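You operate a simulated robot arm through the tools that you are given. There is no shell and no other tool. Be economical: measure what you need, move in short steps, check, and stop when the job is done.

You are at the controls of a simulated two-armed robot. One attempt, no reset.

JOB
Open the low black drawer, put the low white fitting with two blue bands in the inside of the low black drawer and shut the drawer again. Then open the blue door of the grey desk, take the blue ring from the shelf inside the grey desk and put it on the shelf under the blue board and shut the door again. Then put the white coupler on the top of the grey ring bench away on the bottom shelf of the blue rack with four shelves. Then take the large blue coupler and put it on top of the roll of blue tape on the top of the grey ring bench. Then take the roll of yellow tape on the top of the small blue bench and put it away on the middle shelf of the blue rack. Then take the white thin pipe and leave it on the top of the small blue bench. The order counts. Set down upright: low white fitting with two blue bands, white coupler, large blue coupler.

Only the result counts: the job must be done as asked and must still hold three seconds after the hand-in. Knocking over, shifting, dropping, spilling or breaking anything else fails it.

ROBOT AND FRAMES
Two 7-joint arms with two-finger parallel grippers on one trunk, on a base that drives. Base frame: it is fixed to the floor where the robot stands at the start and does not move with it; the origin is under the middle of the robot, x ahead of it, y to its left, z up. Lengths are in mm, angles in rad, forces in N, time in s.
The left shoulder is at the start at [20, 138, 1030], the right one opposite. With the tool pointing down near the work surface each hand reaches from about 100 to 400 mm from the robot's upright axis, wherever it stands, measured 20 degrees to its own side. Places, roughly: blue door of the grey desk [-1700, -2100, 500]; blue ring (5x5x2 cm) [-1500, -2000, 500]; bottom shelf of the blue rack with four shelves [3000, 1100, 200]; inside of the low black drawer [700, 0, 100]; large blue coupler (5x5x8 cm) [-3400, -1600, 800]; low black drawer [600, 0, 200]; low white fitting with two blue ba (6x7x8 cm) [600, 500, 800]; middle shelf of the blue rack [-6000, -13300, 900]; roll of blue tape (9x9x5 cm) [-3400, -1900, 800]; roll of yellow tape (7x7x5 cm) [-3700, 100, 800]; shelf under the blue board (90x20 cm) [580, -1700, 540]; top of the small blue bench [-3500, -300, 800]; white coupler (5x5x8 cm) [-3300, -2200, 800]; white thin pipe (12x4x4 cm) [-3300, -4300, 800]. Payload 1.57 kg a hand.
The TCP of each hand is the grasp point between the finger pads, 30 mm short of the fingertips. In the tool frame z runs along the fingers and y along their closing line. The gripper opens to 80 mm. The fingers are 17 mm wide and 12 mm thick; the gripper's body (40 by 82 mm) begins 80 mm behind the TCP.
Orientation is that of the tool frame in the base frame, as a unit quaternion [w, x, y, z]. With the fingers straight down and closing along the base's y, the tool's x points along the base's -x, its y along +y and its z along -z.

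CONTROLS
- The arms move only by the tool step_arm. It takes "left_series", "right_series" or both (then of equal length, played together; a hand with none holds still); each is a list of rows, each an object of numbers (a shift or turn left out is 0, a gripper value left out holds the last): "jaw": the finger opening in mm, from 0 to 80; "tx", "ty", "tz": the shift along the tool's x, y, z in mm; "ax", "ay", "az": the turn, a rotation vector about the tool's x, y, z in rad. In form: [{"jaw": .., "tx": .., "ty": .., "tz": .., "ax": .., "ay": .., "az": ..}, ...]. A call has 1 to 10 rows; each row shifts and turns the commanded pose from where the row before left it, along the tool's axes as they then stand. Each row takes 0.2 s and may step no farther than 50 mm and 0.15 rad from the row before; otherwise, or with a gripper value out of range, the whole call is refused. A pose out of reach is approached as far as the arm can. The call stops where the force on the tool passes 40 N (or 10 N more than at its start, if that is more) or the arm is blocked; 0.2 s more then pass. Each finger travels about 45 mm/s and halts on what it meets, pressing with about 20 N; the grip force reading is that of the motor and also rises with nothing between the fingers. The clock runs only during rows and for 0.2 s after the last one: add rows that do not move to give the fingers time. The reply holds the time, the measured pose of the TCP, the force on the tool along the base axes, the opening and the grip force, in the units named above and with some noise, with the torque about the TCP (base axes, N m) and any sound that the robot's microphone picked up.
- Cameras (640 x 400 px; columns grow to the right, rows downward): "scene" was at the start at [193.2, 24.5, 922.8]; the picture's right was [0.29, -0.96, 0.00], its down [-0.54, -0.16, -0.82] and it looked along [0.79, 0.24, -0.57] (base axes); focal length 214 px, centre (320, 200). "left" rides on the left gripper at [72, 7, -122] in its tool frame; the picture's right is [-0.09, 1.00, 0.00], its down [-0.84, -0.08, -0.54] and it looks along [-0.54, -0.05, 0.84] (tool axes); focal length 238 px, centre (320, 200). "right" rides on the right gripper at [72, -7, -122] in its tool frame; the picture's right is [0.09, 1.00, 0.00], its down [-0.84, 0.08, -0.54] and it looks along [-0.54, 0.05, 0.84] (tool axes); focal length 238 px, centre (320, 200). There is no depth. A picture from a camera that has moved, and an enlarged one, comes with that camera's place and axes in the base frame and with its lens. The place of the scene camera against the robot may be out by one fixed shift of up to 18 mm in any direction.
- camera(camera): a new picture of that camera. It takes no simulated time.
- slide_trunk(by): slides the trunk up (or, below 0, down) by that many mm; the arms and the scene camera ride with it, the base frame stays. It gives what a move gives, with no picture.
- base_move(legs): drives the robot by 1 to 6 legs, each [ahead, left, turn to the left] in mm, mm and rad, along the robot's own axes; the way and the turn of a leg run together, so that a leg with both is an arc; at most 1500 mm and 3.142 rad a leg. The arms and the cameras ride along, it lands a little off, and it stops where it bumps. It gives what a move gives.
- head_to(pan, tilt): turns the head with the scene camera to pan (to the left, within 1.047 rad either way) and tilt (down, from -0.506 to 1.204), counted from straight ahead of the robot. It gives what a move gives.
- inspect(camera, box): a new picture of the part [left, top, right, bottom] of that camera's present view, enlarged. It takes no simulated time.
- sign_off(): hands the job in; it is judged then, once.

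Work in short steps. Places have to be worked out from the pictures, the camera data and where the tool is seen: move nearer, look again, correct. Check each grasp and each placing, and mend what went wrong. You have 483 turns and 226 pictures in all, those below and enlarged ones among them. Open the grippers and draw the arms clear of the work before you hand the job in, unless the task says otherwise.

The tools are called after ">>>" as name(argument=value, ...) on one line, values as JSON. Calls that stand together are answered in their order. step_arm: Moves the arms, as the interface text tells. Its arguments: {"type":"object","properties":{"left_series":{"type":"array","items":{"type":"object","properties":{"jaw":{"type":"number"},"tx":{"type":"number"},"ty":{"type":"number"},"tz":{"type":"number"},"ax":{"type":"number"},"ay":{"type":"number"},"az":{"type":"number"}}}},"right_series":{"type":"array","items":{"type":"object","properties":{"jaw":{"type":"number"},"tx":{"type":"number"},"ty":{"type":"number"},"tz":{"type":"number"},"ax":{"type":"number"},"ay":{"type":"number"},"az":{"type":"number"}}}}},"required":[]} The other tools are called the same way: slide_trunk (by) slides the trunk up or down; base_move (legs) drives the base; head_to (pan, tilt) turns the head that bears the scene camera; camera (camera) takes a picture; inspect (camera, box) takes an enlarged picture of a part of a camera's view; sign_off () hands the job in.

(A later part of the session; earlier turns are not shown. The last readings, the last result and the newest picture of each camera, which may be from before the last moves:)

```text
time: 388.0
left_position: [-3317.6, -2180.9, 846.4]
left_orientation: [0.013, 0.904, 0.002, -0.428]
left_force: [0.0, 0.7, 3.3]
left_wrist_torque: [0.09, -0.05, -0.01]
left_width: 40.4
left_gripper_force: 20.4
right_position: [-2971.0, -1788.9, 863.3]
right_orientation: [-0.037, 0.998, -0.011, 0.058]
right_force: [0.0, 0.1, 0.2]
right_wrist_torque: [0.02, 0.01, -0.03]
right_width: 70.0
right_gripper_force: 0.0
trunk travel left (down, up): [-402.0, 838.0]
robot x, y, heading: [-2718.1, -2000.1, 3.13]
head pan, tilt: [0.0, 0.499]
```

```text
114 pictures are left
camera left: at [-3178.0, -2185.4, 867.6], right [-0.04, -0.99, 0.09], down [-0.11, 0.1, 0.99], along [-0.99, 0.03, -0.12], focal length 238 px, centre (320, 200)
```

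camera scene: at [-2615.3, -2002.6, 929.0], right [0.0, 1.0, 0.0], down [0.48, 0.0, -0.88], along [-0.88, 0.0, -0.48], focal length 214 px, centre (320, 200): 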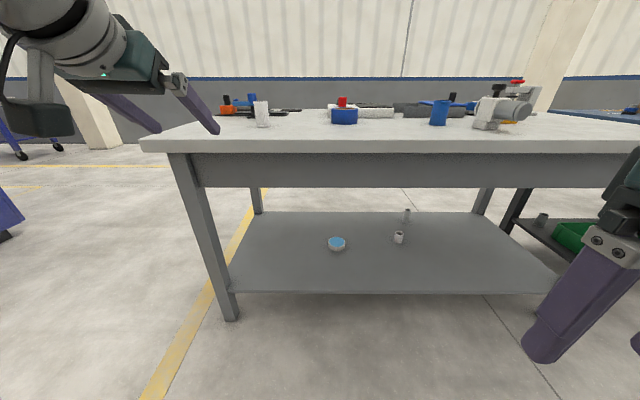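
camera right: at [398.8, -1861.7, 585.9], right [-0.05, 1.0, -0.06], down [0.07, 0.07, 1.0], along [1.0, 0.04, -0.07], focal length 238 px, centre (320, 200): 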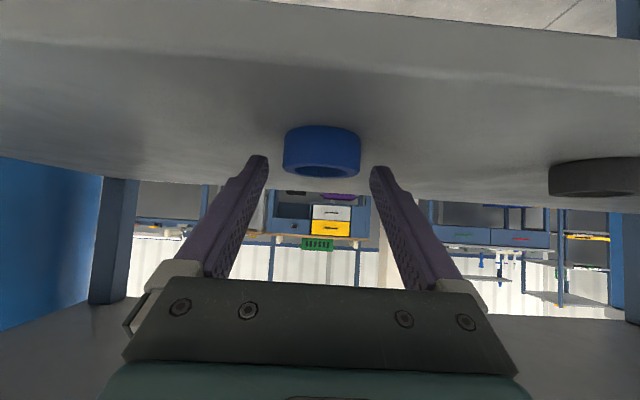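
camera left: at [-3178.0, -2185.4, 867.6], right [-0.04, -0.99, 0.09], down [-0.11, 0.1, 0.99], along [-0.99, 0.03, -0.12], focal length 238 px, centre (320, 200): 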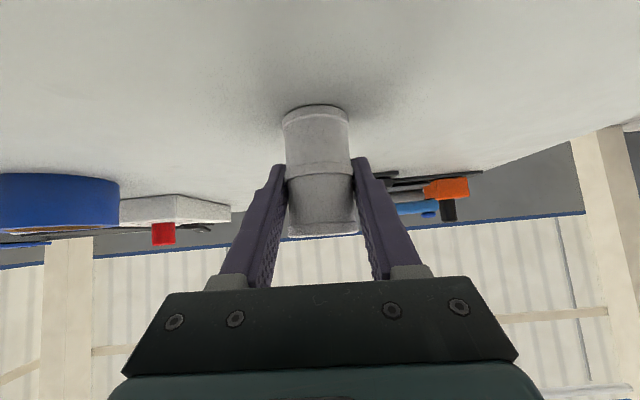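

Grip is good at 40.4 mm. I lift 70 mm and back away.

>>> step_arm(left_series=[{"tz": -13, "tx": -15, "jaw": 28}, {"tz": -16, "tx": -20}, {"tz": -16, "tx": -20}, {}])

>>> base_move(legs=[[-300, 0, 0]])

>>> camera(camera="scene")

```text
time: 389.0
left_position: [-3317.6, -2181.7, 916.1]
left_orientation: [0.012, 0.904, 0.002, -0.426]
left_force: [-0.2, 0.0, -0.9]
left_wrist_torque: [0.01, 0.0, 0.02]
left_width: 40.2
left_gripper_force: 19.9
right_position: [-2971.0, -1789.1, 862.8]
right_orientation: [-0.036, 0.998, -0.012, 0.058]
right_force: [0.5, 0.4, 0.4]
right_wrist_torque: [0.03, -0.01, -0.02]
right_width: 69.8
right_gripper_force: 0.0
trunk travel left (down, up): [-402.0, 838.0]
robot x, y, heading: [-2720.1, -2000.8, 3.134]
head pan, tilt: [0.0, 0.499]
```

```text
time: 391.0
left_position: [-3015.6, -2183.8, 915.5]
left_orientation: [0.012, 0.904, 0.001, -0.427]
left_force: [0.0, 0.4, 0.3]
left_wrist_torque: [0.02, -0.01, 0.02]
left_width: 40.5
left_gripper_force: 20.5
right_position: [-2668.0, -1791.6, 862.3]
right_orientation: [-0.036, 0.998, -0.015, 0.057]
right_force: [-0.9, 0.0, -0.5]
right_wrist_torque: [0.0, 0.06, -0.02]
right_width: 70.0
right_gripper_force: 0.0
trunk travel left (down, up): [-402.0, 838.0]
robot x, y, heading: [-2414.9, -2000.8, 3.131]
head pan, tilt: [0.0, 0.499]
```

```text
113 pictures are left
camera scene: at [-2596.1, -2002.1, 928.9], right [0.01, 1.0, 0.0], down [0.48, -0.01, -0.88], along [-0.88, 0.01, -0.48], focal length 214 px, centre (320, 200)
```

scene: 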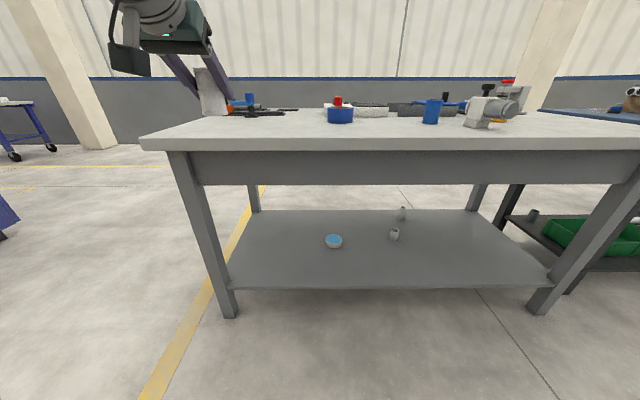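

The coupler hangs upright. I retract the hand a bit, turn to face east, and move south to the corridor, then east.

>>> step_arm(left_series=[{"tz": -31, "tx": 25}, {"tz": -31, "tx": 25}, {"tz": -31, "tx": 25}, {}])

>>> slide_trunk(by=120)

>>> base_move(legs=[[0, 0, 1.57], [0, 0, 1.57], [0, -1120, 0]])

>>> base_move(legs=[[1450, 0, 0], [1450, 0, 0], [1000, 0, 0]])

```text
time: 392.0
left_position: [-2897.7, -2180.7, 913.8]
left_orientation: [0.012, 0.904, 0.001, -0.427]
left_force: [-0.3, 0.2, 0.3]
left_wrist_torque: [-0.03, -0.02, 0.01]
left_width: 40.0
left_gripper_force: 20.3
right_position: [-2668.8, -1790.6, 863.4]
right_orientation: [-0.037, 0.998, -0.015, 0.057]
right_force: [0.4, 0.4, -0.4]
right_wrist_torque: [-0.02, 0.0, 0.03]
right_width: 70.0
right_gripper_force: 0.2
trunk travel left (down, up): [-402.0, 838.0]
robot x, y, heading: [-2411.7, -2001.7, 3.129]
head pan, tilt: [0.0, 0.499]
```

```text
time: 393.5
left_position: [-2898.4, -2181.5, 1034.2]
left_orientation: [0.012, 0.904, 0.001, -0.427]
left_force: [0.5, 1.0, -0.9]
left_wrist_torque: [-0.02, -0.01, -0.01]
left_width: 40.5
left_gripper_force: 19.6
right_position: [-2668.9, -1790.8, 983.2]
right_orientation: [-0.037, 0.998, -0.014, 0.058]
right_force: [0.7, 1.3, 0.2]
right_wrist_torque: [0.0, 0.02, 0.01]
right_width: 70.1
right_gripper_force: 0.2
trunk travel left (down, up): [-522.0, 718.0]
robot x, y, heading: [-2415.0, -2003.6, 3.13]
head pan, tilt: [0.0, 0.499]
```

```text
time: 407.1
left_position: [-1906.3, -2936.5, 1035.2]
left_orientation: [0.426, -0.022, 0.904, 0.022]
left_force: [-0.2, 0.0, -0.7]
left_wrist_torque: [0.03, 0.0, 0.0]
left_width: 40.3
left_gripper_force: 19.3
right_position: [-2117.0, -3337.7, 982.9]
right_orientation: [-0.056, -0.008, 0.998, -0.038]
right_force: [0.3, -0.9, -0.8]
right_wrist_torque: [0.0, 0.0, 0.01]
right_width: 70.1
right_gripper_force: 0.0
trunk travel left (down, up): [-522.0, 718.0]
robot x, y, heading: [-2379.3, -3136.2, 0.03]
head pan, tilt: [0.0, 0.499]
```

```text
time: 426.0
left_position: [2036.8, -2907.2, 1035.3]
left_orientation: [0.427, -0.018, 0.904, 0.02]
left_force: [-1.0, 0.1, 0.1]
left_wrist_torque: [0.0, -0.01, -0.02]
left_width: 40.0
left_gripper_force: 19.8
right_position: [1821.7, -3306.2, 981.8]
right_orientation: [-0.057, -0.005, 0.998, -0.038]
right_force: [-0.9, -0.4, 0.3]
right_wrist_torque: [0.0, 0.0, -0.01]
right_width: 70.1
right_gripper_force: 0.1
trunk travel left (down, up): [-522.0, 718.0]
robot x, y, heading: [1558.6, -3103.8, 0.022]
head pan, tilt: [0.0, 0.499]
```

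At (1559, -3104). I look ahead and to the left for the way north.

>>> head_to(pan=0.9, tilt=0.25)

>>> camera(camera="scene")

>>> head_to(pan=0.1, tilt=0.35)

>>> camera(camera="scene")

```text
time: 427.2
left_position: [2036.4, -2907.6, 1034.9]
left_orientation: [0.426, -0.017, 0.904, 0.019]
left_force: [-0.2, -0.3, -1.5]
left_wrist_torque: [0.0, 0.02, -0.02]
left_width: 40.1
left_gripper_force: 20.0
right_position: [1820.4, -3307.1, 983.2]
right_orientation: [-0.056, -0.003, 0.998, -0.038]
right_force: [0.1, 0.2, -0.4]
right_wrist_torque: [-0.02, 0.02, 0.03]
right_width: 69.9
right_gripper_force: 0.0
trunk travel left (down, up): [-522.0, 718.0]
robot x, y, heading: [1560.0, -3104.0, 0.027]
head pan, tilt: [0.901, 0.25]
```

```text
112 pictures are left
camera scene: at [1723.7, -3026.6, 1072.0], right [0.8, -0.6, 0.0], down [-0.15, -0.2, -0.97], along [0.58, 0.77, -0.25], focal length 214 px, centre (320, 200)
```

scene: 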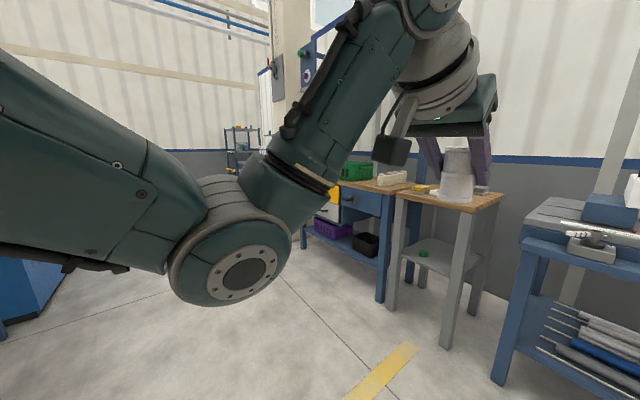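

```text
time: 428.4
left_position: [2035.8, -2907.1, 1034.0]
left_orientation: [0.426, -0.018, 0.904, 0.02]
left_force: [-1.5, 0.0, -0.5]
left_wrist_torque: [-0.03, -0.02, 0.01]
left_width: 40.4
left_gripper_force: 20.0
right_position: [1820.0, -3306.1, 982.6]
right_orientation: [-0.056, -0.003, 0.998, -0.037]
right_force: [0.5, -1.0, 0.5]
right_wrist_torque: [0.0, -0.04, 0.0]
right_width: 70.1
right_gripper_force: 0.2
trunk travel left (down, up): [-522.0, 718.0]
robot x, y, heading: [1560.8, -3101.5, 0.023]
head pan, tilt: [0.099, 0.351]
```

```text
111 pictures are left
camera scene: at [1759.7, -3089.6, 1062.6], right [0.12, -0.99, 0.0], down [-0.34, -0.04, -0.94], along [0.93, 0.12, -0.34], focal length 214 px, centre (320, 200)
```

scene: 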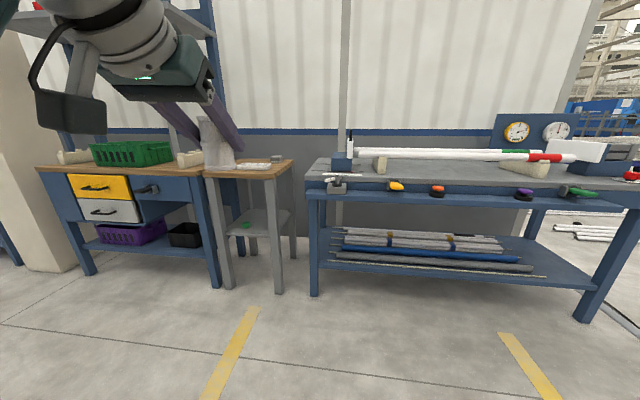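

The lane north at x≈1800 looks clear, and the blue rack is visible far ahead on the left. I drive sideways north in legs.

>>> base_move(legs=[[200, 0, -0.023], [0, 1400, 0], [0, 1200, 0]])

>>> head_to(pan=0.8, tilt=0.25)

>>> camera(camera="scene")

```text
time: 442.2
left_position: [2275.1, -335.7, 1034.7]
left_orientation: [0.427, 0.003, 0.904, 0.01]
left_force: [-0.3, 0.1, -1.4]
left_wrist_torque: [0.0, 0.01, 0.02]
left_width: 40.3
left_gripper_force: 19.9
right_position: [2040.5, -724.1, 983.2]
right_orientation: [-0.057, 0.018, 0.998, -0.036]
right_force: [-0.3, 0.0, 0.8]
right_wrist_torque: [0.01, -0.01, 0.01]
right_width: 70.1
right_gripper_force: 0.0
trunk travel left (down, up): [-522.0, 718.0]
robot x, y, heading: [1790.9, -510.9, -0.021]
head pan, tilt: [0.099, 0.351]
```

```text
time: 443.3
left_position: [2274.4, -335.1, 1035.6]
left_orientation: [0.426, 0.002, 0.905, 0.011]
left_force: [-0.6, -0.5, 0.1]
left_wrist_torque: [-0.02, 0.01, -0.02]
left_width: 40.3
left_gripper_force: 19.7
right_position: [2042.2, -724.3, 984.0]
right_orientation: [-0.058, 0.017, 0.998, -0.036]
right_force: [0.3, 0.2, -0.2]
right_wrist_torque: [0.02, 0.02, -0.02]
right_width: 70.2
right_gripper_force: 0.0
trunk travel left (down, up): [-522.0, 718.0]
robot x, y, heading: [1786.5, -512.3, -0.025]
head pan, tilt: [0.799, 0.25]
```

```text
110 pictures are left
camera scene: at [1963.8, -447.4, 1072.0], right [0.7, -0.71, 0.0], down [-0.18, -0.17, -0.97], along [0.69, 0.68, -0.25], focal length 214 px, centre (320, 200)
```

scene: 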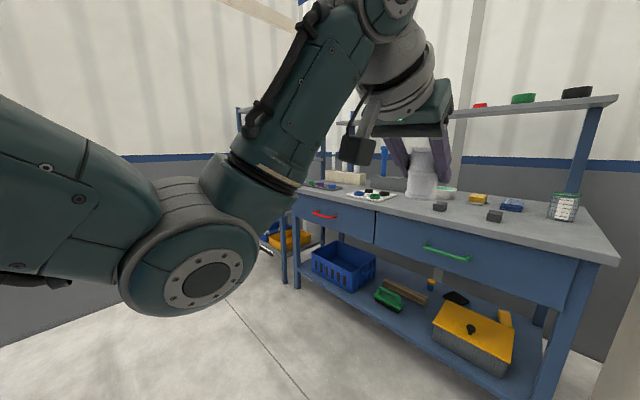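

A workbench stands to the east here; the rack is beyond it. I continue north 1000 and look.

>>> base_move(legs=[[-50, 1050, 0.025]])

>>> head_to(pan=0.35, tilt=0.4)

>>> camera(camera="scene")

```text
time: 448.8
left_position: [2217.3, 747.5, 1034.3]
left_orientation: [0.427, -0.016, 0.904, 0.019]
left_force: [0.2, 0.4, -0.9]
left_wrist_torque: [-0.01, -0.01, -0.01]
left_width: 40.1
left_gripper_force: 19.8
right_position: [1999.8, 350.7, 983.4]
right_orientation: [-0.057, -0.002, 0.998, -0.038]
right_force: [0.1, 0.3, 0.2]
right_wrist_torque: [-0.02, 0.02, 0.03]
right_width: 70.0
right_gripper_force: 0.0
trunk travel left (down, up): [-522.0, 718.0]
robot x, y, heading: [1736.8, 552.8, 0.016]
head pan, tilt: [0.799, 0.25]
```

```text
time: 449.6
left_position: [2215.8, 747.2, 1034.5]
left_orientation: [0.427, -0.016, 0.904, 0.019]
left_force: [-0.4, 0.2, -0.1]
left_wrist_torque: [0.02, -0.02, -0.02]
left_width: 40.1
left_gripper_force: 19.2
right_position: [1999.4, 349.5, 981.8]
right_orientation: [-0.056, -0.002, 0.998, -0.038]
right_force: [-0.4, 0.5, 1.2]
right_wrist_torque: [0.0, -0.01, 0.0]
right_width: 70.0
right_gripper_force: 0.0
trunk travel left (down, up): [-522.0, 718.0]
robot x, y, heading: [1736.5, 556.1, 0.023]
head pan, tilt: [0.351, 0.4]
```

```text
109 pictures are left
camera scene: at [1933.4, 590.0, 1058.1], right [0.36, -0.93, 0.0], down [-0.36, -0.14, -0.92], along [0.86, 0.33, -0.39], focal length 214 px, centre (320, 200)
```

scene: 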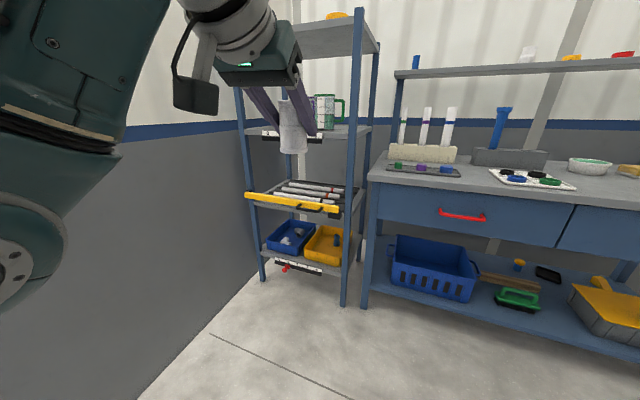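

The four-shelf rack stands at x≈2860, y 790–1365; bins occupy its bottom shelf. I move closer and lower to see where there is free space.

>>> base_move(legs=[[250, 300, -0.02]])

>>> slide_trunk(by=-400)

>>> head_to(pan=0.2, tilt=0.5)

>>> camera(camera="scene")

```text
time: 452.1
left_position: [2470.9, 1041.1, 1034.1]
left_orientation: [0.426, -0.009, 0.904, 0.016]
left_force: [1.0, 0.3, -0.4]
left_wrist_torque: [0.03, -0.01, 0.0]
left_width: 40.2
left_gripper_force: 20.2
right_position: [2248.1, 646.1, 982.4]
right_orientation: [-0.057, 0.005, 0.998, -0.038]
right_force: [0.4, -0.7, -0.1]
right_wrist_torque: [0.01, 0.05, -0.02]
right_width: 70.0
right_gripper_force: 0.0
trunk travel left (down, up): [-522.0, 718.0]
robot x, y, heading: [1990.3, 854.0, 0.004]
head pan, tilt: [0.351, 0.4]
```

```text
time: 455.9
left_position: [2470.0, 1040.9, 634.1]
left_orientation: [0.426, -0.008, 0.905, 0.016]
left_force: [0.6, -0.3, -1.2]
left_wrist_torque: [0.02, -0.01, 0.0]
left_width: 40.2
left_gripper_force: 20.3
right_position: [2248.0, 646.0, 582.6]
right_orientation: [-0.057, 0.005, 0.998, -0.038]
right_force: [-0.4, 0.5, 0.2]
right_wrist_torque: [-0.02, 0.07, 0.01]
right_width: 69.8
right_gripper_force: 0.0
trunk travel left (down, up): [-122.0, 1118.0]
robot x, y, heading: [1991.7, 857.0, 0.003]
head pan, tilt: [0.351, 0.4]
```

```text
time: 456.6
left_position: [2471.1, 1040.0, 634.0]
left_orientation: [0.427, -0.01, 0.904, 0.017]
left_force: [-0.6, 0.9, -1.1]
left_wrist_torque: [0.01, 0.0, 0.0]
left_width: 40.2
left_gripper_force: 20.2
right_position: [2247.5, 646.2, 582.8]
right_orientation: [-0.057, 0.006, 0.998, -0.037]
right_force: [0.4, 0.4, 0.7]
right_wrist_torque: [-0.01, 0.0, -0.04]
right_width: 70.1
right_gripper_force: 0.0
trunk travel left (down, up): [-122.0, 1118.0]
robot x, y, heading: [1990.3, 852.2, 0.006]
head pan, tilt: [0.201, 0.499]
```

```text
108 pictures are left
camera scene: at [2187.7, 872.4, 649.0], right [0.2, -0.98, 0.0], down [-0.47, -0.1, -0.88], along [0.86, 0.18, -0.48], focal length 214 px, centre (320, 200)
```

scene: 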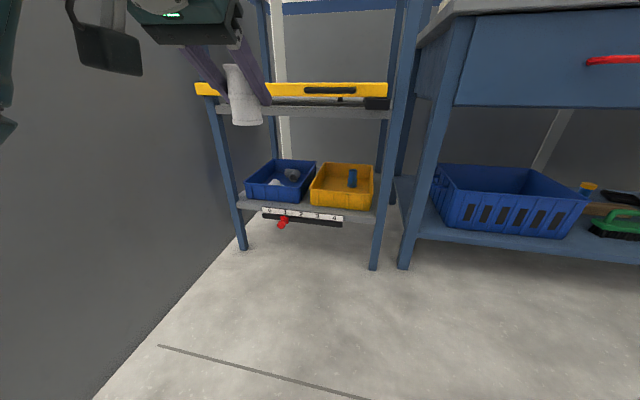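

I zoom in on the bottom shelf.

>>> inspect(camera="scene", box=[200, 130, 430, 280])

```text
2.67 times, centred on (315, 205) of scene
camera zoom: at [2187.7, 872.4, 649.0], right [0.2, -0.98, 0.0], down [-0.47, -0.1, -0.88], along [0.86, 0.18, -0.48], focal length 572 px, centre (333, 187)
```

zoom: 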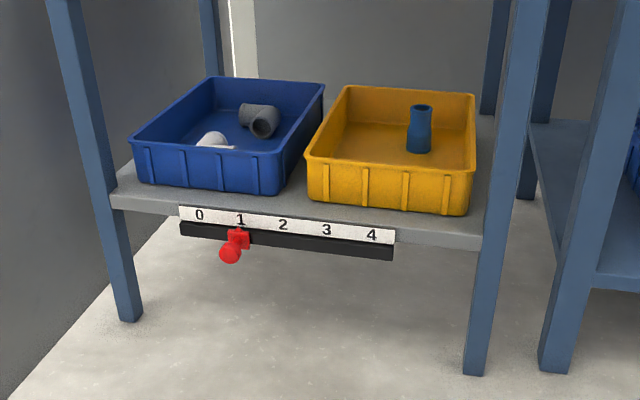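

Bins fill most of the bottom shelf; I need to know the free depth in front and behind them. I lower fully, move closer and look again.

>>> slide_trunk(by=-120)

>>> base_move(legs=[[180, 60, 0]])

>>> head_to(pan=0.1, tilt=0.35)

>>> camera(camera="scene")

>>> camera(camera="left")

```text
time: 458.1
left_position: [2470.3, 1040.2, 515.6]
left_orientation: [0.427, -0.008, 0.904, 0.015]
left_force: [0.4, 1.1, 0.0]
left_wrist_torque: [-0.01, -0.02, 0.0]
left_width: 40.4
left_gripper_force: 19.9
right_position: [2247.3, 645.6, 462.5]
right_orientation: [-0.057, 0.006, 0.998, -0.037]
right_force: [-0.5, 0.0, 0.3]
right_wrist_torque: [-0.02, -0.02, -0.01]
right_width: 69.8
right_gripper_force: 0.0
trunk travel left (down, up): [-2.0, 1238.0]
robot x, y, heading: [1988.5, 854.8, 0.007]
head pan, tilt: [0.201, 0.499]
```

```text
time: 459.7
left_position: [2649.1, 1098.2, 512.8]
left_orientation: [0.426, -0.008, 0.905, 0.015]
left_force: [-0.1, -0.2, -0.8]
left_wrist_torque: [-0.02, 0.02, 0.03]
left_width: 40.3
left_gripper_force: 20.2
right_position: [2425.3, 704.2, 461.8]
right_orientation: [-0.058, 0.006, 0.998, -0.038]
right_force: [0.0, 0.0, 0.7]
right_wrist_torque: [-0.01, -0.01, -0.01]
right_width: 69.9
right_gripper_force: 0.1
trunk travel left (down, up): [-2.0, 1238.0]
robot x, y, heading: [2168.2, 913.2, 0.002]
head pan, tilt: [0.201, 0.499]
```

```text
time: 460.4
left_position: [2650.9, 1100.3, 514.4]
left_orientation: [0.427, -0.007, 0.904, 0.015]
left_force: [0.4, 0.5, -0.3]
left_wrist_torque: [0.03, 0.03, -0.02]
left_width: 40.0
left_gripper_force: 19.8
right_position: [2428.4, 705.7, 464.0]
right_orientation: [-0.057, 0.006, 0.998, -0.038]
right_force: [-0.3, 0.0, 0.1]
right_wrist_torque: [-0.01, -0.02, 0.01]
right_width: 69.8
right_gripper_force: 0.0
trunk travel left (down, up): [-2.0, 1238.0]
robot x, y, heading: [2173.1, 915.3, 0.004]
head pan, tilt: [0.099, 0.351]
```

```text
106 pictures are left
camera scene: at [2371.9, 923.3, 542.6], right [0.1, -0.99, 0.0], down [-0.34, -0.04, -0.94], along [0.93, 0.1, -0.34], focal length 214 px, centre (320, 200)
```

scene: 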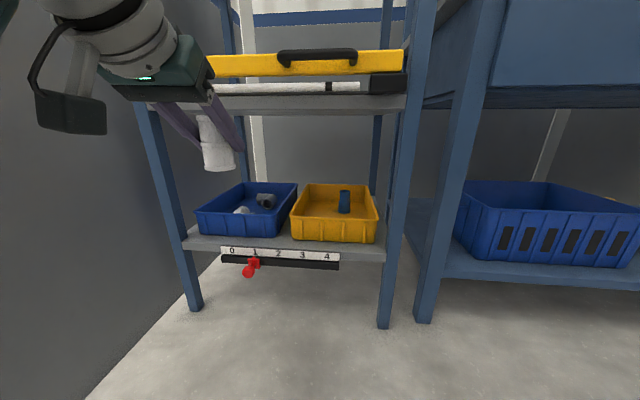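

```text
105 pictures are left
camera left: at [2511.4, 1102.0, 536.1], right [0.03, 1.0, 0.09], down [0.12, -0.1, 0.99], along [0.99, -0.02, -0.12], focal length 238 px, centre (320, 200)
```

left: 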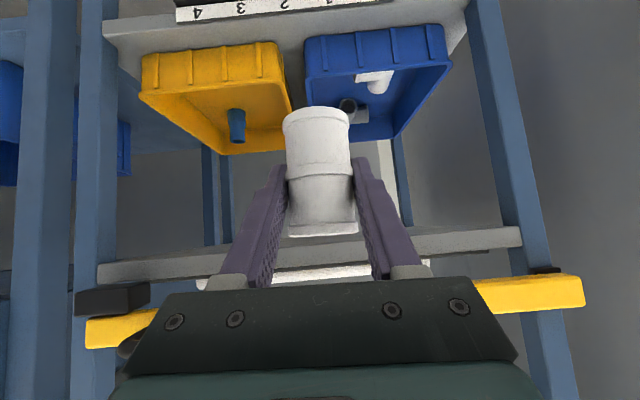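

I zoom in on the front strip of the bottom shelf from this closer view.

>>> inspect(camera="scene", box=[170, 170, 410, 290])

>>> inspect(camera="left", box=[90, 0, 490, 170])

```text
2.67 times, centred on (290, 230) of scene
camera zoom: at [2371.9, 923.3, 542.6], right [0.1, -0.99, 0.0], down [-0.34, -0.04, -0.94], along [0.93, 0.1, -0.34], focal length 572 px, centre (400, 120)
```

zoom: 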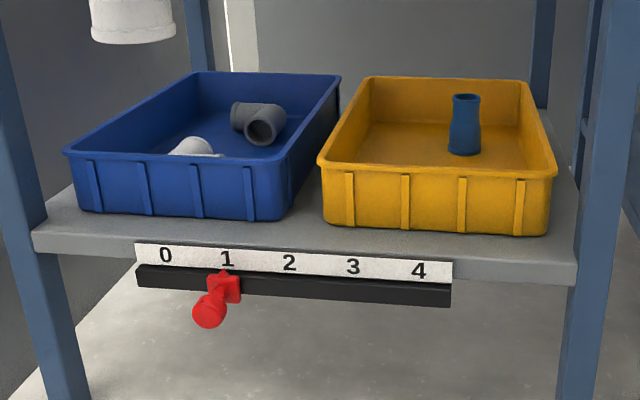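

```text
1.60 times, centred on (290, 85) of left
camera zoom: at [2511.4, 1102.0, 536.1], right [0.03, 1.0, 0.09], down [0.12, -0.1, 0.99], along [0.99, -0.02, -0.12], focal length 381 px, centre (368, 384)
```

zoom: 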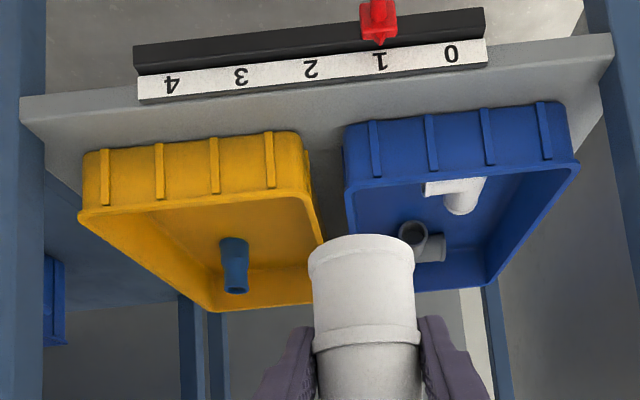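

The front strip is about 40 mm deep, with a ~36 mm gap between the bins at y≈1076; the ~43 mm coupler can stand there, nested before the gap. I move to y=1076 and lower the hand in front for a more exact look.

>>> base_move(legs=[[0, -24, 0]])

>>> step_arm(left_series=[{"tz": 25, "tx": 31}, {"tz": 25, "tx": 31}, {"tz": 25, "tx": 31}, {"tz": 25, "tx": 31}, {}])

>>> camera(camera="left")

```text
time: 461.2
left_position: [2650.7, 1081.8, 515.5]
left_orientation: [0.426, -0.008, 0.904, 0.017]
left_force: [1.0, 0.6, 0.0]
left_wrist_torque: [-0.05, 0.04, -0.01]
left_width: 39.9
left_gripper_force: 20.5
right_position: [2428.3, 687.5, 463.4]
right_orientation: [-0.057, 0.006, 0.998, -0.036]
right_force: [0.6, -0.2, -0.2]
right_wrist_torque: [-0.04, 0.01, 0.01]
right_width: 70.2
right_gripper_force: 0.0
trunk travel left (down, up): [-2.0, 1238.0]
robot x, y, heading: [2170.6, 892.9, 0.004]
head pan, tilt: [0.099, 0.351]
```

```text
time: 462.4
left_position: [2650.3, 1079.9, 356.3]
left_orientation: [0.427, -0.008, 0.904, 0.015]
left_force: [0.3, -0.2, -0.3]
left_wrist_torque: [0.01, -0.01, 0.01]
left_width: 40.1
left_gripper_force: 19.7
right_position: [2428.6, 682.1, 461.8]
right_orientation: [-0.057, 0.007, 0.998, -0.036]
right_force: [0.7, 0.0, 0.1]
right_wrist_torque: [0.02, -0.05, 0.01]
right_width: 70.1
right_gripper_force: 0.1
trunk travel left (down, up): [-2.0, 1238.0]
robot x, y, heading: [2169.6, 887.4, 0.0]
head pan, tilt: [0.099, 0.351]
```

```text
102 pictures are left
camera left: at [2510.2, 1082.7, 377.6], right [0.03, 1.0, 0.09], down [0.12, -0.1, 0.99], along [0.99, -0.02, -0.12], focal length 238 px, centre (320, 200)
```

left: 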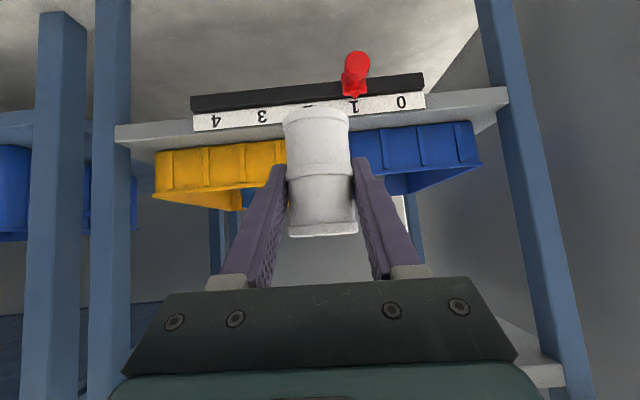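

I zoom in on this view for precise edges.

>>> inspect(camera="left", box=[110, 60, 520, 250])

```text
1.56 times, centred on (315, 155) of left
camera zoom: at [2510.2, 1082.7, 377.6], right [0.03, 1.0, 0.09], down [0.12, -0.1, 0.99], along [0.99, -0.02, -0.12], focal length 372 px, centre (328, 270)
```

zoom: 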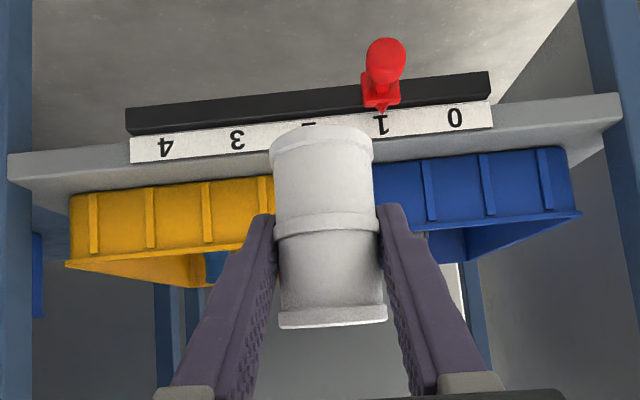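

Triangulation gives bins' front at x≈2845, shelf z≈243, gap y 1055–1097. I lower a bit, drive 105 ahead, and then correct with the arm.

>>> step_arm(left_series=[{"tz": 14, "tx": 17, "ty": -3}, {"tz": 13, "tx": 16}, {}])

>>> base_move(legs=[[105, 0, 0]])

>>> camera(camera="left")

>>> camera(camera="scene")

```text
time: 463.2
left_position: [2650.8, 1077.0, 313.2]
left_orientation: [0.427, -0.009, 0.904, 0.016]
left_force: [0.2, -0.2, -0.5]
left_wrist_torque: [-0.01, 0.05, 0.0]
left_width: 40.3
left_gripper_force: 19.7
right_position: [2428.8, 681.7, 462.5]
right_orientation: [-0.057, 0.005, 0.998, -0.037]
right_force: [-0.1, -0.3, 0.4]
right_wrist_torque: [0.02, 0.0, -0.02]
right_width: 70.2
right_gripper_force: 0.0
trunk travel left (down, up): [-2.0, 1238.0]
robot x, y, heading: [2171.2, 889.0, 0.002]
head pan, tilt: [0.099, 0.351]
```

```text
time: 464.4
left_position: [2752.2, 1077.7, 311.9]
left_orientation: [0.425, -0.009, 0.905, 0.016]
left_force: [-1.6, -0.4, -1.6]
left_wrist_torque: [0.0, -0.01, -0.02]
left_width: 40.3
left_gripper_force: 19.9
right_position: [2530.6, 683.3, 462.2]
right_orientation: [-0.058, 0.005, 0.998, -0.037]
right_force: [-0.2, -0.5, -0.1]
right_wrist_torque: [-0.01, 0.0, -0.01]
right_width: 69.7
right_gripper_force: 0.0
trunk travel left (down, up): [-2.0, 1238.0]
robot x, y, heading: [2278.7, 892.1, 0.008]
head pan, tilt: [0.099, 0.351]
```

```text
100 pictures are left
camera left: at [2612.2, 1080.5, 333.4], right [0.03, 1.0, 0.09], down [0.12, -0.09, 0.99], along [0.99, -0.02, -0.12], focal length 238 px, centre (320, 200)
```

left: 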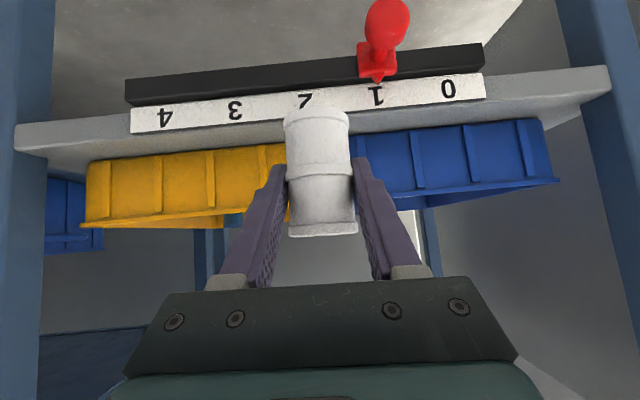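

```text
99 pictures are left
camera scene: at [2474.4, 900.6, 542.2], right [0.1, -0.99, 0.0], down [-0.34, -0.04, -0.94], along [0.93, 0.1, -0.35], focal length 214 px, centre (320, 200)
```

scene: 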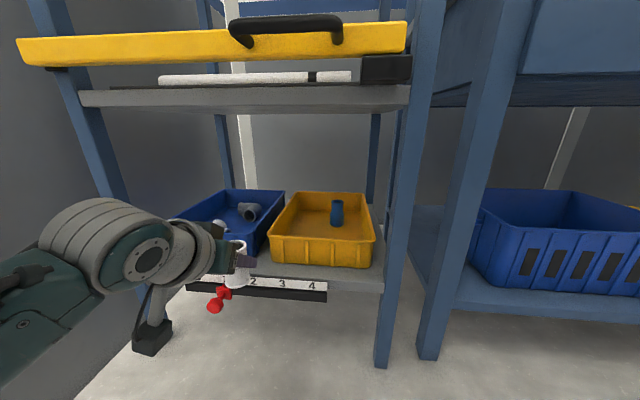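

I move the last 58 mm forward with the arm at constant height, then lower in small steps.

>>> step_arm(left_series=[{"tz": 15.4, "tx": -12.7}, {"tz": 15.4, "tx": -12.7}, {"tz": 13.9, "tx": -11.4}, {}])

>>> camera(camera="left")

>>> inspect(camera="scene", box=[150, 170, 400, 330])

```text
time: 465.4
left_position: [2811.8, 1082.0, 313.2]
left_orientation: [0.426, -0.009, 0.904, 0.016]
left_force: [-1.2, -0.4, -0.3]
left_wrist_torque: [-0.02, -0.04, 0.01]
left_width: 40.2
left_gripper_force: 20.2
right_position: [2533.2, 683.8, 461.5]
right_orientation: [-0.058, 0.005, 0.998, -0.037]
right_force: [0.6, -0.6, 0.0]
right_wrist_torque: [-0.02, 0.0, 0.0]
right_width: 70.1
right_gripper_force: 0.2
trunk travel left (down, up): [-2.0, 1238.0]
robot x, y, heading: [2273.4, 895.4, 0.011]
head pan, tilt: [0.099, 0.351]
```

```text
98 pictures are left
camera left: at [2671.5, 1083.1, 333.1], right [0.03, 1.0, 0.09], down [0.12, -0.09, 0.99], along [0.99, -0.02, -0.12], focal length 238 px, centre (320, 200)
```

left: 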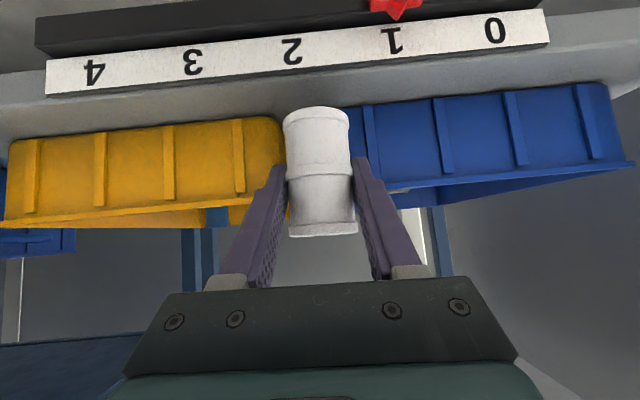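

```text
2.50 times, centred on (275, 250) of scene
camera zoom: at [2476.4, 900.6, 542.5], right [0.1, -0.99, 0.0], down [-0.34, -0.04, -0.94], along [0.93, 0.1, -0.34], focal length 536 px, centre (432, 75)
```

zoom: 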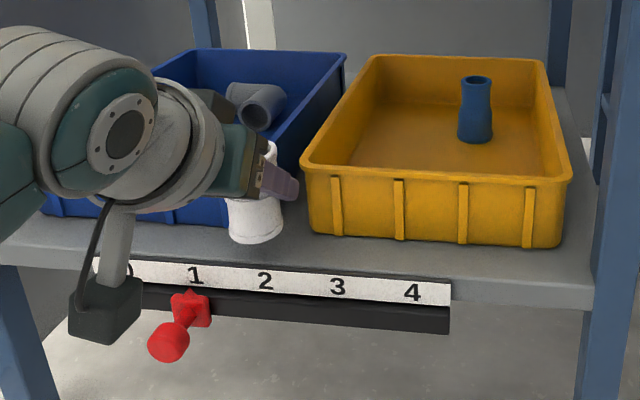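

The coupler is centred on the gap. I lower it in small steps onto the strip.

>>> step_arm(left_series=[{"tz": 3.2, "tx": 3.9}, {"tz": 2.5, "tx": 3.1}, {"tz": 1.9, "tx": 2.3}, {}])

>>> step_arm(left_series=[{"tz": 1.3, "tx": 1.5}, {"tz": 1.3, "tx": 1.5}, {}])

```text
time: 466.4
left_position: [2812.7, 1080.1, 300.2]
left_orientation: [0.426, -0.008, 0.904, 0.015]
left_force: [0.1, -0.4, -0.8]
left_wrist_torque: [0.01, -0.02, -0.04]
left_width: 39.9
left_gripper_force: 19.5
right_position: [2533.9, 683.5, 462.1]
right_orientation: [-0.056, 0.005, 0.998, -0.037]
right_force: [0.2, 0.0, 0.8]
right_wrist_torque: [0.01, 0.0, 0.01]
right_width: 70.2
right_gripper_force: 0.0
trunk travel left (down, up): [-2.0, 1238.0]
robot x, y, heading: [2276.4, 889.9, 0.008]
head pan, tilt: [0.099, 0.351]
```

```text
time: 467.2
left_position: [2813.2, 1080.9, 296.4]
left_orientation: [0.426, -0.009, 0.905, 0.016]
left_force: [0.5, -0.5, -0.3]
left_wrist_torque: [0.02, -0.02, -0.01]
left_width: 40.0
left_gripper_force: 19.6
right_position: [2534.1, 682.7, 462.1]
right_orientation: [-0.057, 0.005, 0.998, -0.037]
right_force: [-0.1, 0.2, 0.1]
right_wrist_torque: [0.0, -0.01, -0.02]
right_width: 70.0
right_gripper_force: 0.0
trunk travel left (down, up): [-2.0, 1238.0]
robot x, y, heading: [2273.9, 892.5, -0.002]
head pan, tilt: [0.099, 0.351]
```

No contact yet at z 296; I continue in 2 mm steps.

>>> step_arm(left_series=[{"tz": 1.3, "tx": 1.5}, {"tz": 1.3, "tx": 1.5}, {"tz": 1.3, "tx": 1.5}, {}])

>>> camera(camera="left")

>>> inspect(camera="scene", box=[150, 170, 400, 330])

```text
time: 468.2
left_position: [2814.0, 1080.8, 290.3]
left_orientation: [0.426, -0.009, 0.904, 0.016]
left_force: [-0.2, 0.1, -0.5]
left_wrist_torque: [0.0, -0.01, 0.01]
left_width: 40.2
left_gripper_force: 19.9
right_position: [2533.0, 683.9, 461.6]
right_orientation: [-0.056, 0.005, 0.998, -0.037]
right_force: [0.2, 0.3, -0.3]
right_wrist_torque: [0.01, 0.0, -0.02]
right_width: 70.2
right_gripper_force: 0.0
trunk travel left (down, up): [-2.0, 1238.0]
robot x, y, heading: [2272.3, 891.2, 0.005]
head pan, tilt: [0.099, 0.351]
```

```text
96 pictures are left
camera left: at [2672.9, 1082.4, 311.6], right [0.03, 1.0, 0.09], down [0.12, -0.09, 0.99], along [0.99, -0.02, -0.12], focal length 238 px, centre (320, 200)
```

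left: 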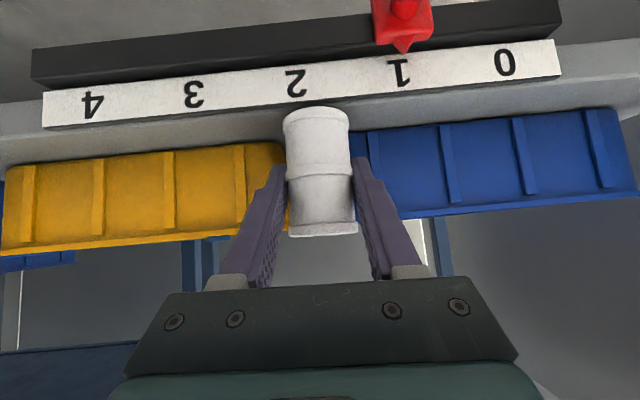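

```text
2.50 times, centred on (275, 250) of scene
camera zoom: at [2476.9, 900.6, 542.6], right [0.1, -0.99, 0.0], down [-0.34, -0.04, -0.94], along [0.93, 0.1, -0.34], focal length 536 px, centre (432, 75)
```

zoom: 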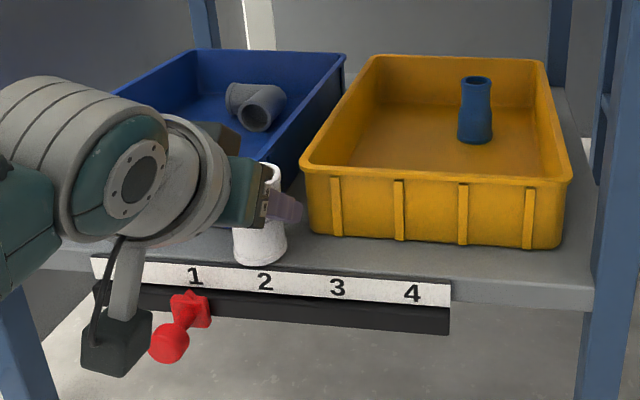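

The coupler hovers just above the strip, with its front about 5 mm past the edge. I move 3 mm further in and lower until contact.

>>> step_arm(left_series=[{"tz": 2.3, "tx": -1.9}, {"tz": 1.3, "tx": 1.5}, {"tz": 1.3, "tx": 1.5}, {}])

>>> step_arm(left_series=[{"tz": 1.3, "tx": 1.5}, {"tz": 1.3, "tx": 1.5}, {}])

```text
time: 469.2
left_position: [2816.2, 1081.5, 286.6]
left_orientation: [0.427, -0.009, 0.904, 0.016]
left_force: [-0.2, 0.2, 3.3]
left_wrist_torque: [-0.07, 0.05, -0.01]
left_width: 40.4
left_gripper_force: 20.5
right_position: [2532.8, 682.9, 463.5]
right_orientation: [-0.056, 0.004, 0.998, -0.037]
right_force: [0.0, -0.3, 0.5]
right_wrist_torque: [0.02, 0.0, 0.0]
right_width: 69.9
right_gripper_force: 0.0
trunk travel left (down, up): [-2.0, 1238.0]
robot x, y, heading: [2275.7, 891.6, 0.003]
head pan, tilt: [0.099, 0.351]
```

```text
time: 470.0
left_position: [2817.8, 1080.7, 284.5]
left_orientation: [0.429, -0.008, 0.903, 0.015]
left_force: [-6.9, 0.0, 22.5]
left_wrist_torque: [-0.33, -0.16, -0.12]
left_width: 40.5
left_gripper_force: 19.6
right_position: [2533.4, 683.8, 461.9]
right_orientation: [-0.057, 0.005, 0.998, -0.036]
right_force: [0.1, -0.8, -0.2]
right_wrist_torque: [0.0, 0.01, -0.03]
right_width: 70.1
right_gripper_force: 0.0
trunk travel left (down, up): [-2.0, 1238.0]
robot x, y, heading: [2275.3, 887.8, 0.005]
head pan, tilt: [0.099, 0.351]
```

Contact at z≈286. I relax 1 mm and check both views before releasing.

>>> step_arm(left_series=[{"tz": -0.8, "tx": -1}, {}])

>>> inspect(camera="scene", box=[190, 200, 340, 300])

>>> inspect(camera="left", box=[200, 60, 440, 250])

```text
time: 470.6
left_position: [2818.5, 1081.5, 285.0]
left_orientation: [0.428, -0.009, 0.904, 0.017]
left_force: [-3.7, -0.1, 19.2]
left_wrist_torque: [-0.22, -0.24, -0.08]
left_width: 40.2
left_gripper_force: 19.9
right_position: [2535.8, 683.0, 462.7]
right_orientation: [-0.057, 0.004, 0.998, -0.038]
right_force: [0.5, 0.4, -0.5]
right_wrist_torque: [-0.02, -0.04, 0.01]
right_width: 70.3
right_gripper_force: 0.1
trunk travel left (down, up): [-2.0, 1238.0]
robot x, y, heading: [2276.6, 891.0, 0.007]
head pan, tilt: [0.099, 0.351]
```

```text
4.00 times, centred on (265, 250) of scene
camera zoom: at [2478.1, 901.0, 542.8], right [0.1, -0.99, 0.0], down [-0.34, -0.04, -0.94], along [0.93, 0.1, -0.34], focal length 858 px, centre (540, 0)
```

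zoom: 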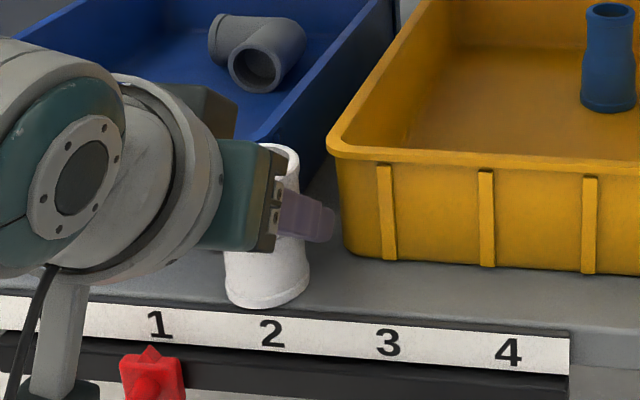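

```text
2.11 times, centred on (320, 155) of left
camera zoom: at [2677.7, 1083.3, 306.2], right [0.03, 1.0, 0.09], down [0.12, -0.09, 0.99], along [0.99, -0.02, -0.12], focal length 502 px, centre (320, 295)
```

zoom: 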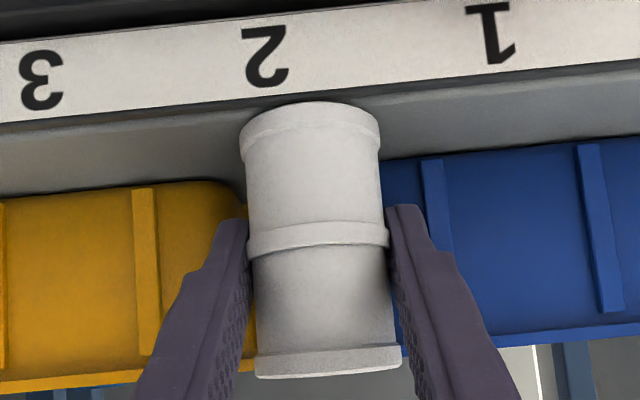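

The coupler stands right at the strip, its rim just inside the front edge. I release slowly.

>>> step_arm(left_series=[{"tz": -0.8, "tx": -1, "jaw": 42}, {}, {"jaw": 46}, {}, {"jaw": 50}, {}, {}])

>>> inspect(camera="left", box=[200, 60, 440, 250])

```text
time: 472.2
left_position: [2816.7, 1080.3, 284.4]
left_orientation: [0.426, -0.009, 0.905, 0.016]
left_force: [-0.3, 0.0, -0.4]
left_wrist_torque: [0.03, -0.01, 0.0]
left_width: 49.9
left_gripper_force: 0.1
right_position: [2533.8, 683.6, 461.4]
right_orientation: [-0.057, 0.006, 0.998, -0.038]
right_force: [-0.1, -0.2, 0.0]
right_wrist_torque: [0.0, 0.01, -0.02]
right_width: 70.1
right_gripper_force: 0.2
trunk travel left (down, up): [-2.0, 1238.0]
robot x, y, heading: [2277.6, 890.6, 0.003]
head pan, tilt: [0.099, 0.351]
```

```text
2.11 times, centred on (320, 155) of left
camera zoom: at [2675.8, 1082.9, 306.7], right [0.03, 1.0, 0.09], down [0.12, -0.09, 0.99], along [0.99, -0.02, -0.12], focal length 502 px, centre (320, 295)
```

zoom: 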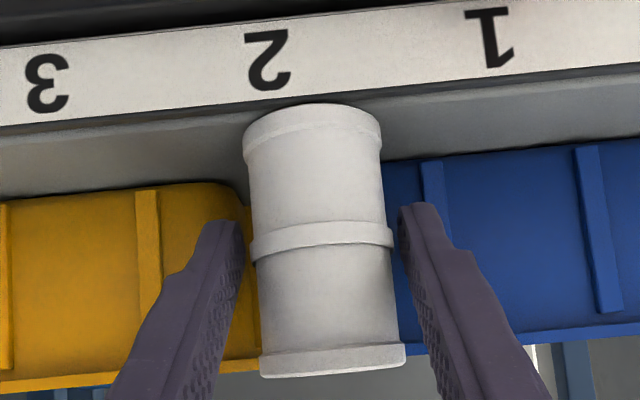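

It stands upright and free. I withdraw straight back with the arm, then with the base.

>>> step_arm(left_series=[{"jaw": 54}, {"tz": -7.7, "tx": 6.4}, {"tz": -15.4, "tx": 12.7}, {"tz": -23, "tx": 19}, {"tz": -23, "tx": 19}, {}])

>>> camera(camera="left")

>>> inspect(camera="scene", box=[150, 170, 400, 330])

```text
time: 473.6
left_position: [2728.5, 1078.2, 283.7]
left_orientation: [0.426, -0.008, 0.904, 0.016]
left_force: [-0.6, 0.8, -0.3]
left_wrist_torque: [-0.01, 0.02, 0.01]
left_width: 54.1
left_gripper_force: 0.0
right_position: [2534.6, 683.0, 463.1]
right_orientation: [-0.057, 0.006, 0.998, -0.037]
right_force: [0.2, 0.0, 0.1]
right_wrist_torque: [-0.01, -0.01, 0.0]
right_width: 70.1
right_gripper_force: 0.1
trunk travel left (down, up): [-2.0, 1238.0]
robot x, y, heading: [2278.2, 892.0, 0.009]
head pan, tilt: [0.099, 0.351]
```

```text
91 pictures are left
camera left: at [2587.8, 1080.6, 306.4], right [0.03, 1.0, 0.09], down [0.12, -0.1, 0.99], along [0.99, -0.02, -0.12], focal length 238 px, centre (320, 200)
```

left: 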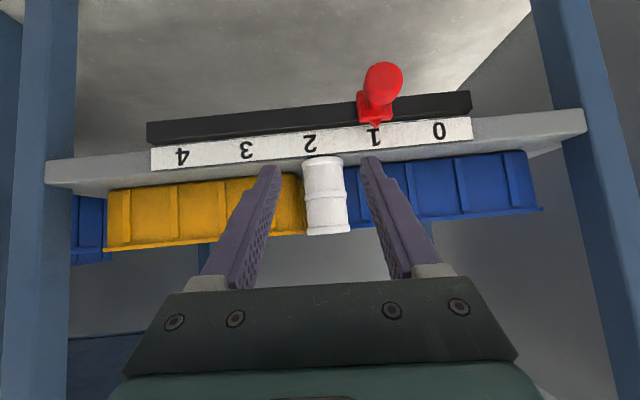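

```text
2.50 times, centred on (275, 250) of scene
camera zoom: at [2477.7, 900.6, 542.7], right [0.1, -0.99, 0.0], down [-0.34, -0.04, -0.94], along [0.93, 0.1, -0.34], focal length 536 px, centre (432, 75)
```

zoom: 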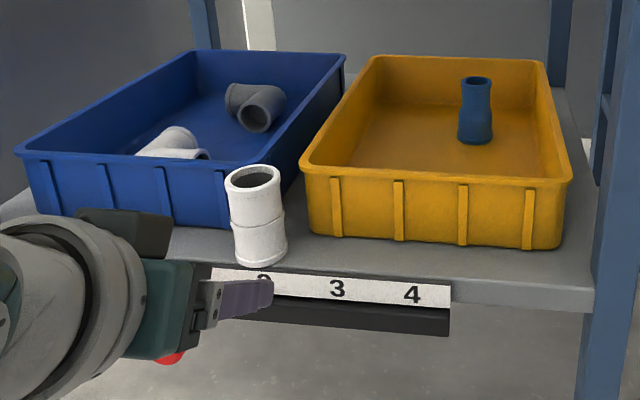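

The white coupler stands on the bottom shelf. I back off, raise the trunk and drive back the way I came.

>>> base_move(legs=[[-540, 0, 0]])

>>> slide_trunk(by=400)

>>> step_arm(left_series=[{"tz": -38, "tx": -30}, {"tz": -38, "tx": -30}, {"tz": -20, "tx": -24}, {}])

>>> base_move(legs=[[0, -1300, 0], [0, -1350, 0], [0, -1350, 0]])

```text
time: 476.7
left_position: [2186.0, 1077.7, 284.5]
left_orientation: [0.426, -0.012, 0.904, 0.017]
left_force: [-0.9, -0.9, 0.1]
left_wrist_torque: [0.03, -0.01, 0.0]
left_width: 54.1
left_gripper_force: 0.1
right_position: [1995.8, 680.2, 462.8]
right_orientation: [-0.056, 0.001, 0.998, -0.038]
right_force: [0.2, 0.5, 0.1]
right_wrist_torque: [0.04, 0.04, 0.03]
right_width: 70.3
right_gripper_force: 0.0
trunk travel left (down, up): [-2.0, 1238.0]
robot x, y, heading: [1731.9, 888.3, 0.013]
head pan, tilt: [0.099, 0.351]
```

```text
time: 480.5
left_position: [2187.0, 1077.1, 684.4]
left_orientation: [0.425, -0.012, 0.905, 0.017]
left_force: [0.2, -0.3, 0.7]
left_wrist_torque: [-0.02, 0.01, 0.02]
left_width: 54.0
left_gripper_force: 0.1
right_position: [1995.2, 680.5, 863.2]
right_orientation: [-0.057, 0.002, 0.998, -0.037]
right_force: [-0.5, -1.2, -0.7]
right_wrist_torque: [0.01, -0.02, 0.02]
right_width: 69.8
right_gripper_force: 0.0
trunk travel left (down, up): [-402.0, 838.0]
robot x, y, heading: [1732.7, 888.7, 0.012]
head pan, tilt: [0.099, 0.351]
```

```text
time: 481.5
left_position: [2164.7, 1071.6, 810.5]
left_orientation: [0.426, -0.011, 0.905, 0.017]
left_force: [0.0, -0.2, -0.9]
left_wrist_torque: [-0.03, 0.03, 0.02]
left_width: 53.9
left_gripper_force: 0.1
right_position: [1994.9, 679.4, 863.3]
right_orientation: [-0.056, 0.001, 0.998, -0.037]
right_force: [-0.6, -0.1, -0.8]
right_wrist_torque: [-0.02, 0.01, -0.01]
right_width: 70.0
right_gripper_force: 0.0
trunk travel left (down, up): [-402.0, 838.0]
robot x, y, heading: [1735.7, 886.5, 0.013]
head pan, tilt: [0.099, 0.351]
```

```text
time: 500.9
left_position: [2243.0, -2950.7, 810.5]
left_orientation: [0.426, -0.006, 0.905, 0.015]
left_force: [0.2, -0.2, -0.5]
left_wrist_torque: [-0.05, 0.02, 0.02]
left_width: 54.0
left_gripper_force: 0.2
right_position: [2068.1, -3338.7, 863.8]
right_orientation: [-0.056, 0.008, 0.998, -0.037]
right_force: [-0.3, 0.5, -0.5]
right_wrist_torque: [-0.03, 0.0, 0.0]
right_width: 69.9
right_gripper_force: 0.1
trunk travel left (down, up): [-402.0, 838.0]
robot x, y, heading: [1810.8, -3128.0, -0.005]
head pan, tilt: [0.099, 0.351]
```

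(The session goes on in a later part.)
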